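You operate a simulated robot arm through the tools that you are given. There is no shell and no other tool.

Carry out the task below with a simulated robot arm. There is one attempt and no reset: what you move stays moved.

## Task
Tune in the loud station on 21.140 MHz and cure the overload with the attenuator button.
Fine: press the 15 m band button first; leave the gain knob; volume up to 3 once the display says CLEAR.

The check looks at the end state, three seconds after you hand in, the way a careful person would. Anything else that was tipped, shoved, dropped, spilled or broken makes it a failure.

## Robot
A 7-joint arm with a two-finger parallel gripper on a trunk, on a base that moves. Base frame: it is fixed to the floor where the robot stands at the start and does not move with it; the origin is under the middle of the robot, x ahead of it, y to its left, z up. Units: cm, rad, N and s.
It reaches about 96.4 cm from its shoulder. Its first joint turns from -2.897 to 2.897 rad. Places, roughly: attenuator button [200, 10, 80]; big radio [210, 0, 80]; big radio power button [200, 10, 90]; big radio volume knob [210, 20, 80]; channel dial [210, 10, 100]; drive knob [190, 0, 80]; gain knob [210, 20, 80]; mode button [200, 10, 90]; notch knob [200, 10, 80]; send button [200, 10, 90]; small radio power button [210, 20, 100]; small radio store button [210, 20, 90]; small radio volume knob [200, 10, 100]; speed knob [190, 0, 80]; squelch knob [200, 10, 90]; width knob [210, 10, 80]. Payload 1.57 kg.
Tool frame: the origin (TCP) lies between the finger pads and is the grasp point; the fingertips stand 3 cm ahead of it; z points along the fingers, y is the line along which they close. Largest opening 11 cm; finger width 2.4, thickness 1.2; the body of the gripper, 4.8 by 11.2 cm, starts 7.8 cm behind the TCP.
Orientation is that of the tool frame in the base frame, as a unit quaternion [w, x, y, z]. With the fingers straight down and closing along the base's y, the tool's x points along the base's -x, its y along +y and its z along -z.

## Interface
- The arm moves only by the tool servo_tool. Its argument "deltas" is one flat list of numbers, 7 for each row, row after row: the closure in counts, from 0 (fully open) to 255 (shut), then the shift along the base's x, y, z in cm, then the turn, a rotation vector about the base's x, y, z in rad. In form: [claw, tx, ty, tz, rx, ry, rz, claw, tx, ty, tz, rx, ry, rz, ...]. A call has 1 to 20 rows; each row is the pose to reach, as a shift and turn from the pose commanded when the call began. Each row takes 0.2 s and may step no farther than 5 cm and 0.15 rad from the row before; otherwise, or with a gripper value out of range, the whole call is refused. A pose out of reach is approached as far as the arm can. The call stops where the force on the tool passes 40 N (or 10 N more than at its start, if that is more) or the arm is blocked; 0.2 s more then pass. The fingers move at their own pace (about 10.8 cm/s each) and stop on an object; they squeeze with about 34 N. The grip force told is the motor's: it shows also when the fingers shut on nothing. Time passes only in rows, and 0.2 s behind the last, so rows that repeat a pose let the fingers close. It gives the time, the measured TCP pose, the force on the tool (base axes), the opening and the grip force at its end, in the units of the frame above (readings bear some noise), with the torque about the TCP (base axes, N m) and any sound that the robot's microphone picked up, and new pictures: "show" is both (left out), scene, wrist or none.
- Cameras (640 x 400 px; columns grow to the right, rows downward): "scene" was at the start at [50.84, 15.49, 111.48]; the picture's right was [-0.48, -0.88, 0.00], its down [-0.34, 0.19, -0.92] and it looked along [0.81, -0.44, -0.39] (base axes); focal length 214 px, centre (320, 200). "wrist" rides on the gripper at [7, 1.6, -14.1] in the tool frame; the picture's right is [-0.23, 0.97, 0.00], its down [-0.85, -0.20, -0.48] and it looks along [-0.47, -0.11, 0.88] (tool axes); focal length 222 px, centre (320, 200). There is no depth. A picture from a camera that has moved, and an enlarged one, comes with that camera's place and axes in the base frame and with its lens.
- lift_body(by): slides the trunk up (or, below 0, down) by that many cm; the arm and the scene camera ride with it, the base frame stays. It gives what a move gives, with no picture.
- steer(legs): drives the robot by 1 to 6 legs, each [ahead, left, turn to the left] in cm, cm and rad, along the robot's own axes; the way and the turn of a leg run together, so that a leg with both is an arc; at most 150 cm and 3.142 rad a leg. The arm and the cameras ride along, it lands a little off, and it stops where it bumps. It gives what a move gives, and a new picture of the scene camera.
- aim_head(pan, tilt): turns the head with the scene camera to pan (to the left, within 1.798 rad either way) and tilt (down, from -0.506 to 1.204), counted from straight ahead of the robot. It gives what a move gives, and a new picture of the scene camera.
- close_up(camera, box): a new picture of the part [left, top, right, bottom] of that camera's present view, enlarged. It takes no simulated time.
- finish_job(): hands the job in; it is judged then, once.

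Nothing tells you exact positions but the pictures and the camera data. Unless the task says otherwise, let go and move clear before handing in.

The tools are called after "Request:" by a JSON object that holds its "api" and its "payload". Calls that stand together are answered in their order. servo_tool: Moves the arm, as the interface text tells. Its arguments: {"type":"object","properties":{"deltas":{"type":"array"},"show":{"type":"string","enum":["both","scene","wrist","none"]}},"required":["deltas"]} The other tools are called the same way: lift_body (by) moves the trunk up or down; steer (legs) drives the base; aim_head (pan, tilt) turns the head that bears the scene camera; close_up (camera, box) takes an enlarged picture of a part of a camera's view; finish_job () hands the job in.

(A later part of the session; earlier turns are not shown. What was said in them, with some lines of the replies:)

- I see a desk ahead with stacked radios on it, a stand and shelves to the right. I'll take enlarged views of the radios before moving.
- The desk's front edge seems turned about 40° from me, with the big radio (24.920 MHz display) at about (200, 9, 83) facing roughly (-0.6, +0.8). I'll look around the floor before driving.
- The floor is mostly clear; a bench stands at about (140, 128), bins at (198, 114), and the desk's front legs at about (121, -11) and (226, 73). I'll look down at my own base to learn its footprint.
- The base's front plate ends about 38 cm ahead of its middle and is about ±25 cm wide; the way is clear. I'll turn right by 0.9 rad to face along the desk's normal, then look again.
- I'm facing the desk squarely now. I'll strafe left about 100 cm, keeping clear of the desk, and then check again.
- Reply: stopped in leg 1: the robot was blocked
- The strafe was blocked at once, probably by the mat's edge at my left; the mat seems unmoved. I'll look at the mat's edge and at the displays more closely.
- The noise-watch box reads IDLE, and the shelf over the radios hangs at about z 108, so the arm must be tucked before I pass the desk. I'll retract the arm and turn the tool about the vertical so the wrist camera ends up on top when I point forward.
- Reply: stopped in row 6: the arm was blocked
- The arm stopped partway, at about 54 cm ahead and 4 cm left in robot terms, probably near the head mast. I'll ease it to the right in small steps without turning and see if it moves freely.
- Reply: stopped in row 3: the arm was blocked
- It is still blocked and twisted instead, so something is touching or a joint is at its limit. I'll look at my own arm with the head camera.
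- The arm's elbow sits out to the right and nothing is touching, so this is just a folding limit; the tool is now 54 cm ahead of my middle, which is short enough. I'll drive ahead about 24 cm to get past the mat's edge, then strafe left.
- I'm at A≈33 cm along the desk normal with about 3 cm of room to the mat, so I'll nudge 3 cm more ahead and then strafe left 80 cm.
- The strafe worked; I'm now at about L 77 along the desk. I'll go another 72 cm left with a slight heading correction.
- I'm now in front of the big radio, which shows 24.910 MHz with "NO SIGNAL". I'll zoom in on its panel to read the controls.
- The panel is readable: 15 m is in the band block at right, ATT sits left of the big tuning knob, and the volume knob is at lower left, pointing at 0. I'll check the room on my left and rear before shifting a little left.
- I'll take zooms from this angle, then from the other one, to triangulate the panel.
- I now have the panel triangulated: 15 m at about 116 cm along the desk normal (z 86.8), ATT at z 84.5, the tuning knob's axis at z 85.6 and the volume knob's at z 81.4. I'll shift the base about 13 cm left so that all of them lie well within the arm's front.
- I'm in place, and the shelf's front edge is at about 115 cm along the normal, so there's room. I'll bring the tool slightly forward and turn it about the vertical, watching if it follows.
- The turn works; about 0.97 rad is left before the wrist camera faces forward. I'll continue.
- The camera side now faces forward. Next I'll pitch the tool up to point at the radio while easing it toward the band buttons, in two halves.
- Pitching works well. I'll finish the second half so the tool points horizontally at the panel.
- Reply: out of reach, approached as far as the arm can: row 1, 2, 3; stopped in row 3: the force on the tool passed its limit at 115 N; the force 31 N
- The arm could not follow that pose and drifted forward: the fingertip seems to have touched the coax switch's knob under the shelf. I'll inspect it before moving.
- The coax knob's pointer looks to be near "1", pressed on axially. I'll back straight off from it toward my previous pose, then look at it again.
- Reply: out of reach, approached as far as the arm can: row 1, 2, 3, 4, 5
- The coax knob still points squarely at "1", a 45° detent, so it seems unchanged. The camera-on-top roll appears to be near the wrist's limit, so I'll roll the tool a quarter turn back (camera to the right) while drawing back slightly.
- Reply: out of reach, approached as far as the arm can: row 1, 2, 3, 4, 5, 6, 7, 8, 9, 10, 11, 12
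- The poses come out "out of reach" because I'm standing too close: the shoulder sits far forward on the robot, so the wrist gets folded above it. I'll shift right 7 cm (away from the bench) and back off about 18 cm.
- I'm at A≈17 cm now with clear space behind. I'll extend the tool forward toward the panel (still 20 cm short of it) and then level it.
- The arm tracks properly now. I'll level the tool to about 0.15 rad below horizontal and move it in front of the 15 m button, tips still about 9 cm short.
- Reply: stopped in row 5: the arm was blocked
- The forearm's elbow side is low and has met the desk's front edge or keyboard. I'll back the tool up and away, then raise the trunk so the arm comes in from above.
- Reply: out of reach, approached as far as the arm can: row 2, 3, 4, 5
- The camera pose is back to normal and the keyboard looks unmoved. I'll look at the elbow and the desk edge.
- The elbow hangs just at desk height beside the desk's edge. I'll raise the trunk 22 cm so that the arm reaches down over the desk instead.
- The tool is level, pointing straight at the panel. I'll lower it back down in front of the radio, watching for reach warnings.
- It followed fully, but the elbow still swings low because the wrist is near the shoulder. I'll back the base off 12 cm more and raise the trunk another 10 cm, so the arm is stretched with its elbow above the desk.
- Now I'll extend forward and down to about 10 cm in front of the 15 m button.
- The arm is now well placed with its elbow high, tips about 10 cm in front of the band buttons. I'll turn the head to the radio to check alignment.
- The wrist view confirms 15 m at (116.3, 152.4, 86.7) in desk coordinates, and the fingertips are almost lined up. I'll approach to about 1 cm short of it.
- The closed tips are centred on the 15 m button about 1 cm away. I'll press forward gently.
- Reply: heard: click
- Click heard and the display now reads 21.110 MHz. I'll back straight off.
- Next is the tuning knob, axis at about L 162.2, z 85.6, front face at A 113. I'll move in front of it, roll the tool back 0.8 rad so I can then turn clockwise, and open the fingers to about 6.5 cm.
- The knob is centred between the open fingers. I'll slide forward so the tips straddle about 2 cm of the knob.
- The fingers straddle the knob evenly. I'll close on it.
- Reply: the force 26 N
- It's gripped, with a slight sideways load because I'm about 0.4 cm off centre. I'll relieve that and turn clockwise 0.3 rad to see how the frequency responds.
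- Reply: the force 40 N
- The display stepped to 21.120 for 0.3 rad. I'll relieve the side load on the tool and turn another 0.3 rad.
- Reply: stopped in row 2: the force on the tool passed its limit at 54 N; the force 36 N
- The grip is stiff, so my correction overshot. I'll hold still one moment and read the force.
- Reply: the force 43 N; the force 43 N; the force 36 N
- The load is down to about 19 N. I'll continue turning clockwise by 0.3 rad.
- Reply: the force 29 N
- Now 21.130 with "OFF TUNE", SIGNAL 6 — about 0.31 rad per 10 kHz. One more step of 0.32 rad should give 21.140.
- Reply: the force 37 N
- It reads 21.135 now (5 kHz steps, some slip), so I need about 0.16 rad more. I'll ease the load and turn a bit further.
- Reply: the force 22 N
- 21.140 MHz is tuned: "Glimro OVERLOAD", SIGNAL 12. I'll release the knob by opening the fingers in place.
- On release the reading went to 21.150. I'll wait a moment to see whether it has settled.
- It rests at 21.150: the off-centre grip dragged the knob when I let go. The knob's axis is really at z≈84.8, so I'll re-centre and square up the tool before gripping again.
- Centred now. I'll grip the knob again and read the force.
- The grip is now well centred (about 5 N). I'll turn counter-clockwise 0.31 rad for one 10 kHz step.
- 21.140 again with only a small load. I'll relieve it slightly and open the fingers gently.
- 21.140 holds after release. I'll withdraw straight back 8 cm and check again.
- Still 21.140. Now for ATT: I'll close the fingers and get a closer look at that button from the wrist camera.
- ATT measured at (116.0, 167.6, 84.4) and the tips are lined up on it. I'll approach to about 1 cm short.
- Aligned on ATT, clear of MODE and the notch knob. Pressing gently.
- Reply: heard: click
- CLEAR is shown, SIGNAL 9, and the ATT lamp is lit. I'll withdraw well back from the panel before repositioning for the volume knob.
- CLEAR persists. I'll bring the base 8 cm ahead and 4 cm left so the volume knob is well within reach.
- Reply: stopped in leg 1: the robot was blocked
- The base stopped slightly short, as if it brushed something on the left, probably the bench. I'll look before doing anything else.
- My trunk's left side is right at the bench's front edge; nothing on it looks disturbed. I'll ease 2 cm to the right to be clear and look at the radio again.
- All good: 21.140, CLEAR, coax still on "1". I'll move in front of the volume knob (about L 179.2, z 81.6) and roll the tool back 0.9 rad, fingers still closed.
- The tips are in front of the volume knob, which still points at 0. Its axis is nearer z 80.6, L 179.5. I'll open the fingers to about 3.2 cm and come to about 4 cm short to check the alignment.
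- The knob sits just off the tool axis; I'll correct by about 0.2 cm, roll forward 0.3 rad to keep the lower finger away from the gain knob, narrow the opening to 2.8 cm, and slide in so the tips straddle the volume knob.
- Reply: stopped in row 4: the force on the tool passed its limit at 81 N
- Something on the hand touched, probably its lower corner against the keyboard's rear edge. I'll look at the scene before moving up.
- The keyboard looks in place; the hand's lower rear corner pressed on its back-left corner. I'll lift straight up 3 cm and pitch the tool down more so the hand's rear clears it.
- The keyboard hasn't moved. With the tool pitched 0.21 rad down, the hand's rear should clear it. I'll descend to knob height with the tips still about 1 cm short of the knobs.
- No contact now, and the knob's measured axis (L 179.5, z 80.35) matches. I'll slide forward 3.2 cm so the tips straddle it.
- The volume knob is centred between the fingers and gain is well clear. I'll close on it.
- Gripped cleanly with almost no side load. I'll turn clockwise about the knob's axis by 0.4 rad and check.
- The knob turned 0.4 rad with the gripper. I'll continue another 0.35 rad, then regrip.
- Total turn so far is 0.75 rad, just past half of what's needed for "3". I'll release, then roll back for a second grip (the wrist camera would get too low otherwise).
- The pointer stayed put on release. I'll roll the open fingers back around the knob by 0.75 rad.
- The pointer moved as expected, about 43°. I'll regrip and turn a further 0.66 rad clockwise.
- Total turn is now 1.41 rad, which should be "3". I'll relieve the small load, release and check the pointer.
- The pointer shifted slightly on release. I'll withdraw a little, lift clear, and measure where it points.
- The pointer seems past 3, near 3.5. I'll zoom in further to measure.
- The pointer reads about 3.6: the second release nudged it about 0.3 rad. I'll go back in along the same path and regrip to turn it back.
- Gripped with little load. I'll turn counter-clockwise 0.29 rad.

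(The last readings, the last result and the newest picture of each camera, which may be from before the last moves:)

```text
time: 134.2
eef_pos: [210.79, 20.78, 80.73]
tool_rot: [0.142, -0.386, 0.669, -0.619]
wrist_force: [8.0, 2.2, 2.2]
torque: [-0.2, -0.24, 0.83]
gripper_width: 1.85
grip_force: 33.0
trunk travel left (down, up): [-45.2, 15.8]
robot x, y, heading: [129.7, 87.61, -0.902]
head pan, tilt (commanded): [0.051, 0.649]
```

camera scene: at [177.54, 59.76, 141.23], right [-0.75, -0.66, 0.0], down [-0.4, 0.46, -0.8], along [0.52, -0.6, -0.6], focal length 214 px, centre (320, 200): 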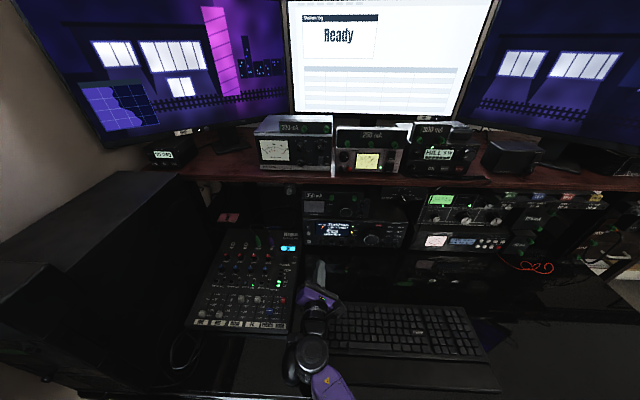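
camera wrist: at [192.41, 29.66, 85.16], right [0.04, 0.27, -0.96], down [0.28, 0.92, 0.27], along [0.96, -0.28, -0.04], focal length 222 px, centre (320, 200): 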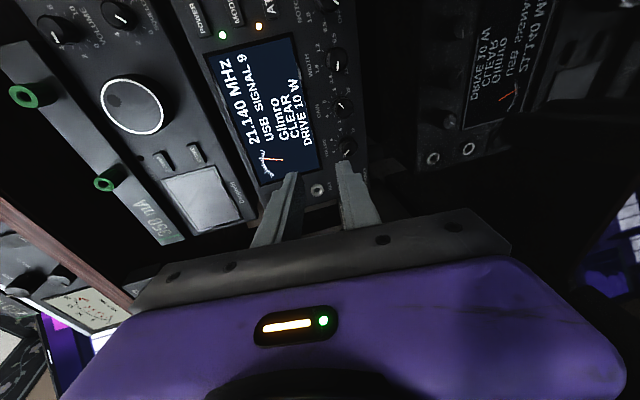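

Request:
{"api": "servo_tool", "payload": {"deltas": [235, 0.06, 0.05, 0.02, 0, 0, 0, 235, 0.06, 0.05, 0.02, 0, 0, 0], "show": "none"}}

```text
time: 134.8
eef_pos: [210.81, 20.97, 80.67]
tool_rot: [0.142, -0.385, 0.669, -0.619]
wrist_force: [1.0, 4.9, 5.4]
torque: [-0.28, -0.27, 0.78]
gripper_width: 1.87
grip_force: 32.6
trunk travel left (down, up): [-45.2, 15.8]
robot x, y, heading: [129.37, 87.53, -0.906]
head pan, tilt (commanded): [0.051, 0.649]
```

The load is small now (about 7 N). I'll release in small steps and re-check the pointer.

Request:
{"api": "servo_tool", "payload": {"deltas": [215, 0, 0, 0.03, 0, 0, 0, 208, 0, 0, 0.03, 0, 0, 0, 200, 0, 0, 0.03, 0, 0, 0, 190, 0, 0, 0.03, 0, 0, 0, 190, 0, 0, 0.03, 0, 0, 0], "show": "none"}}

Request:
{"api": "close_up", "payload": {"camera": "wrist", "box": [290, 145, 370, 195]}}

```text
time: 136.0
eef_pos: [210.69, 20.76, 80.65]
tool_rot: [0.142, -0.384, 0.671, -0.619]
wrist_force: [0.2, 0.3, 0.3]
torque: [0.01, 0.01, 0.03]
gripper_width: 2.79
grip_force: 0.0
trunk travel left (down, up): [-45.2, 15.8]
robot x, y, heading: [129.59, 87.65, -0.904]
head pan, tilt (commanded): [0.051, 0.649]
```

```text
8.00 times, centred on (330, 170) of wrist
camera zoom: at [196.26, 26.21, 83.76], right [-0.18, 0.1, -0.98], down [0.32, 0.95, 0.04], along [0.93, -0.3, -0.2], focal length 1777 px, centre (240, 440)
```

zoom: 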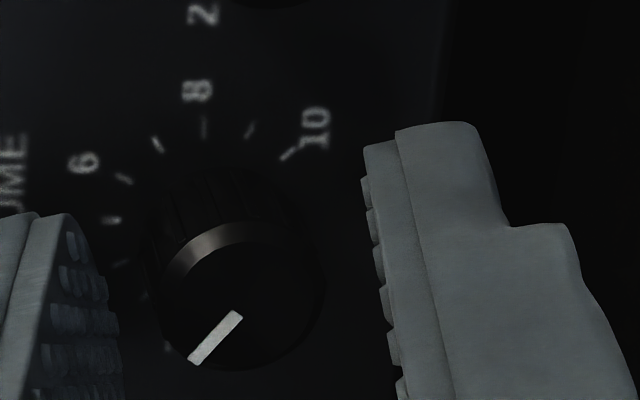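

No nudge this time; the pointer is close to 3. I'll withdraw the same careful way and measure it properly.

Request:
{"api": "servo_tool", "payload": {"deltas": [190, -0.5, 0.65, 0.05, 0, 0, 0, 190, -1.0, 1.3, 0.1, 0, 0, 0, 190, -1.6, 2.1, 0.15, 0, 0, 0, 190, -2.0, 2.6, 1.2, 0, 0, 0, 190, -2.6, 3.4, 2.5, 0, 0, 0, 190, -3.1, 4.0, 3.8, 0, 0, 0, 190, -3.1, 4.0, 3.8, 0, 0, 0], "show": "wrist"}}

Request:
{"api": "close_up", "payload": {"camera": "wrist", "box": [300, 110, 380, 160]}}

```text
time: 137.6
eef_pos: [207.78, 24.98, 84.59]
tool_rot: [0.143, -0.385, 0.67, -0.618]
wrist_force: [0.2, 0.3, 0.1]
torque: [-0.04, 0.0, -0.04]
gripper_width: 2.83
grip_force: 0.1
trunk travel left (down, up): [-45.2, 15.8]
robot x, y, heading: [129.94, 87.64, -0.911]
head pan, tilt (commanded): [0.051, 0.649]
camera wrist: at [193.16, 30.27, 87.69], right [-0.18, 0.1, -0.98], down [0.32, 0.95, 0.04], along [0.93, -0.3, -0.2], focal length 222 px, centre (320, 200)
```

wrist: 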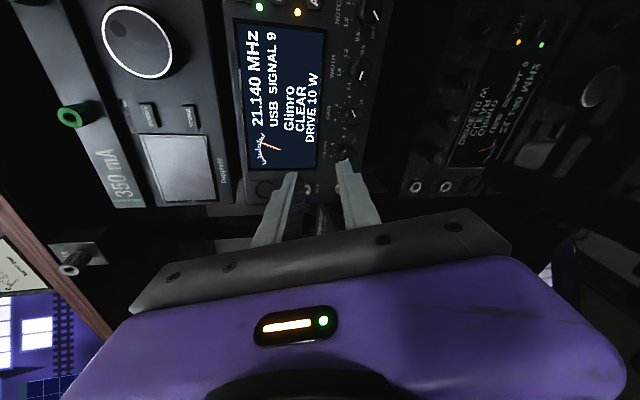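

```text
8.00 times, centred on (340, 135) of wrist
camera zoom: at [193.16, 30.27, 87.69], right [-0.18, 0.1, -0.98], down [0.32, 0.95, 0.04], along [0.93, -0.3, -0.2], focal length 1777 px, centre (160, 720)
```

zoom: 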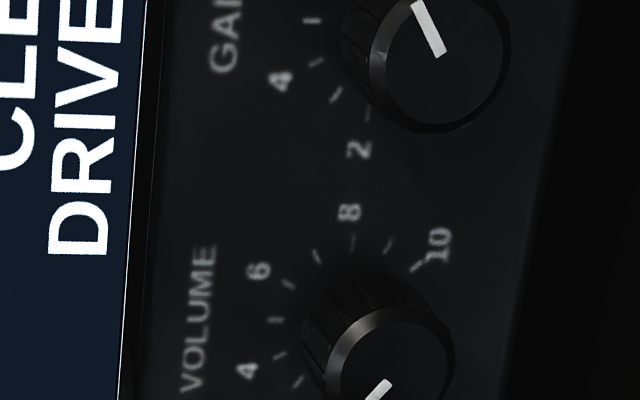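

Request:
{"api": "servo_tool", "payload": {"deltas": [190, -0.1, 1.6, 0.7, 0, 0, 0, 190, -0.3, 3.2, 1.4, 0, 0, 0, 190, -0.47, 4.69, 2, 0, 0, 0, 190, -0.47, 4.69, 2, 0, 0, 0], "show": "both"}}

Request:
{"api": "close_up", "payload": {"camera": "wrist", "box": [310, 105, 390, 155]}}

Request:
{"api": "close_up", "payload": {"camera": "scene", "box": [285, 210, 365, 260]}}

```text
time: 138.6
eef_pos: [207.27, 29.61, 86.52]
tool_rot: [0.142, -0.385, 0.67, -0.619]
wrist_force: [0.0, 0.4, 0.2]
torque: [0.0, 0.0, 0.01]
gripper_width: 2.83
grip_force: 0.1
trunk travel left (down, up): [-45.2, 15.8]
robot x, y, heading: [129.59, 87.25, -0.899]
head pan, tilt (commanded): [0.051, 0.649]
camera scene: at [177.53, 59.78, 141.23], right [-0.75, -0.66, 0.0], down [-0.4, 0.46, -0.8], along [0.52, -0.6, -0.6], focal length 214 px, centre (320, 200)
camera wrist: at [192.77, 34.96, 89.67], right [-0.18, 0.1, -0.98], down [0.32, 0.95, 0.04], along [0.93, -0.3, -0.2], focal length 222 px, centre (320, 200)
```

scene: 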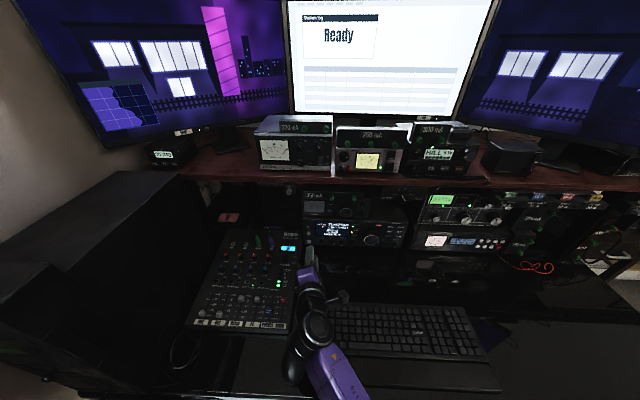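
wrist: 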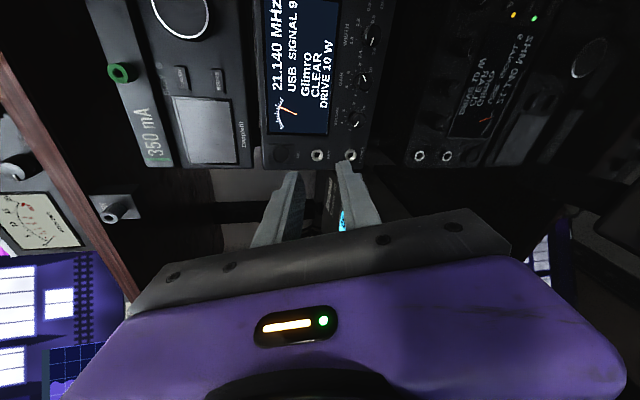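

```text
8.00 times, centred on (350, 130) of wrist
camera zoom: at [192.77, 34.96, 89.67], right [-0.18, 0.1, -0.98], down [0.32, 0.95, 0.04], along [0.93, -0.3, -0.2], focal length 1777 px, centre (80, 760)
```

zoom: 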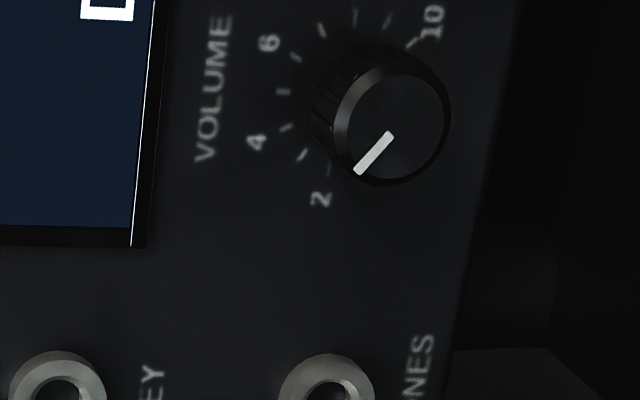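

```text
8.00 times, centred on (325, 235) of scene
camera zoom: at [177.53, 59.78, 141.23], right [-0.75, -0.66, 0.0], down [-0.4, 0.46, -0.8], along [0.52, -0.6, -0.6], focal length 1716 px, centre (280, -80)
```

zoom: 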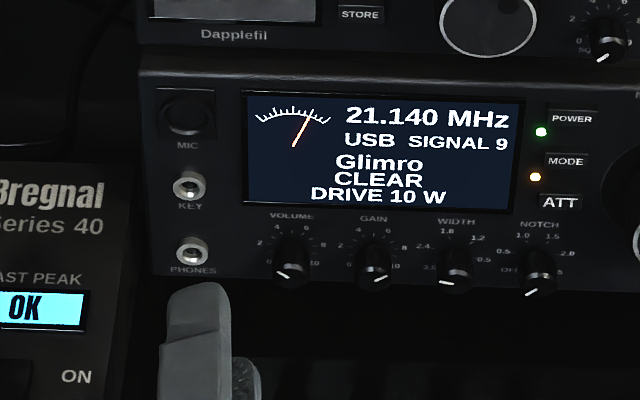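

The pointer sits almost exactly on the 3 tick (about 3.05), and the display shows 21.140 MHz, Glimro, CLEAR. I'll now pull the arm up and away from the desk.

Request:
{"api": "servo_tool", "payload": {"deltas": [190, -1.2, 1.2, 3, 0, 0, 0, 190, -4, 2.5, 6, 0, 0, 0, 190, -7.5, 4, 8.5, 0, 0, 0, 190, -11.5, 5.5, 10.8, 0, 0, 0, 190, -15.5, 6.95, 13, 0, 0, 0, 190, -15.5, 6.95, 13, 0, 0, 0], "show": "both"}}

Request:
{"api": "close_up", "payload": {"camera": "scene", "box": [270, 170, 430, 270]}}

Request:
{"api": "close_up", "payload": {"camera": "scene", "box": [180, 200, 520, 400]}}

```text
time: 140.0
eef_pos: [191.7, 36.48, 99.36]
tool_rot: [0.142, -0.386, 0.67, -0.618]
wrist_force: [0.1, -0.2, -0.4]
torque: [-0.03, 0.03, -0.04]
gripper_width: 2.81
grip_force: 0.1
trunk travel left (down, up): [-45.2, 15.8]
robot x, y, heading: [129.87, 87.49, -0.905]
head pan, tilt (commanded): [0.051, 0.649]
camera scene: at [177.53, 59.78, 141.23], right [-0.75, -0.66, 0.0], down [-0.4, 0.46, -0.8], along [0.52, -0.6, -0.6], focal length 214 px, centre (320, 200)
camera wrist: at [177.22, 41.74, 102.53], right [-0.18, 0.1, -0.98], down [0.32, 0.95, 0.04], along [0.93, -0.3, -0.2], focal length 222 px, centre (320, 200)
```

scene: 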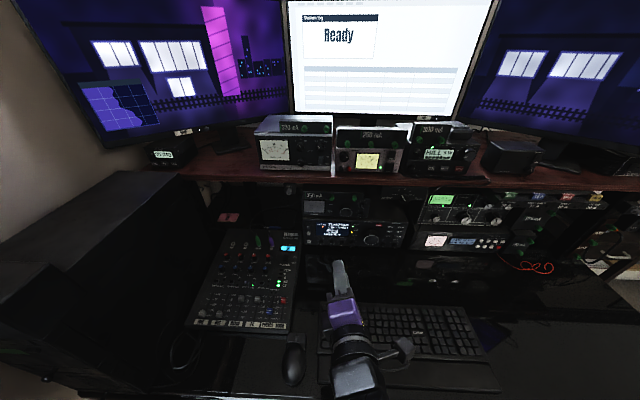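
wrist: 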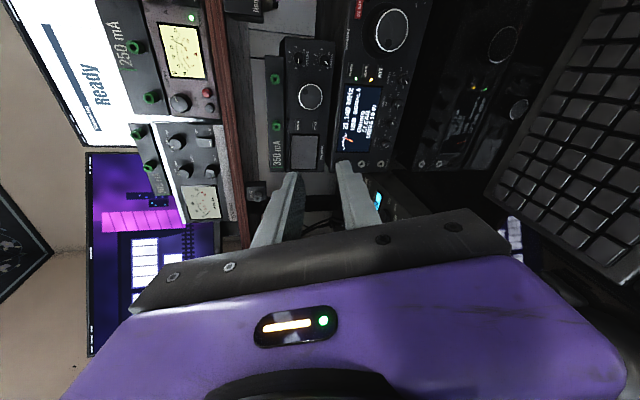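

```text
4.00 times, centred on (350, 220) of scene
camera zoom: at [177.53, 59.78, 141.23], right [-0.75, -0.66, 0.0], down [-0.4, 0.46, -0.8], along [0.52, -0.6, -0.6], focal length 858 px, centre (200, 120)
```

zoom: 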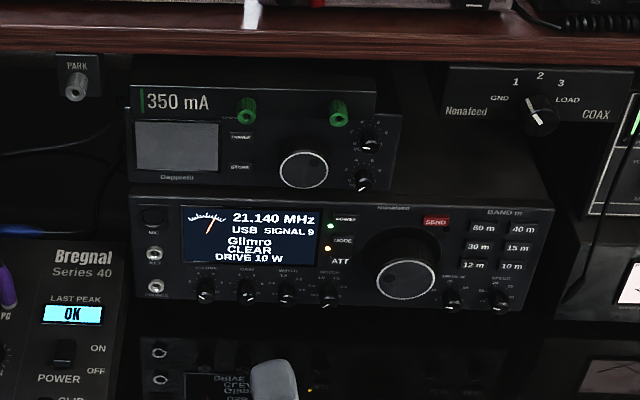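

```text
1.88 times, centred on (350, 300) of scene
camera zoom: at [177.53, 59.78, 141.23], right [-0.75, -0.66, 0.0], down [-0.4, 0.46, -0.8], along [0.52, -0.6, -0.6], focal length 404 px, centre (264, 12)
```

zoom: 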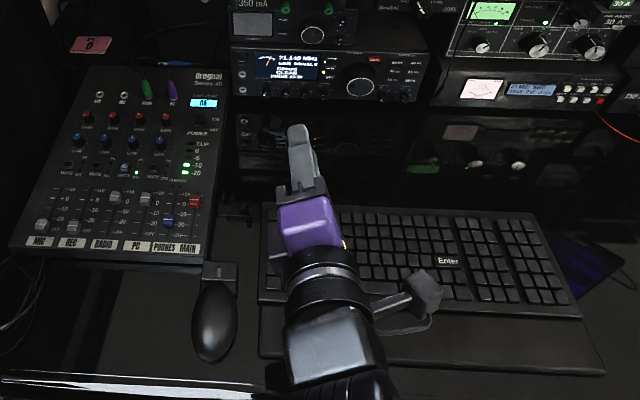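

Everything checks out: 21.140 MHz, Glimro, CLEAR, attenuator lamp on, volume at 3, and gain, coax switch and keyboard as they were. The arm is clear, so I'll hand in.

Request:
{"api": "finish_job", "payload": {}}

```text
The job is handed in.
```

The radio is on 21.140 MHz with the overload cured: the display shows "Glimro", CLEAR and SIGNAL 9, and the attenuator lamp is lit. I pressed the 15 m band button first. Once the display said CLEAR I brought the volume up; its pointer sits on the 3 tick, at about 3.05 by my measurement. I left the gain knob alone.

The contacts and overshoots along the way:

- **Coax switch:** early on a fingertip pressed on its knob under the shelf with a reading of 115 N. It still points at "1", which I believe is where it started.
- **Desk edge or keyboard:** the arm was blocked once while reaching in, and the push lifted the robot by about a centimetre. I took this to be the forearm on the desk's front edge or the keyboard.
- **Keyboard:** later the hand was stopped at 81 N, most likely by its lower corner on the keyboard's back-left corner. The keyboard had not shifted in the pictures afterwards.
- **Bench:** the base stopped against the bench's front edge, so I backed off 2 cm. Nothing on the bench looked disturbed.
- **Mat:** my first sideways move was blocked at the floor mat. The mat did not move.
- **Tuning and volume:** each knob overshot once when I let go of it. I turned both back before handing in.

The arm is clear of the desk equipment, with the fingers open.
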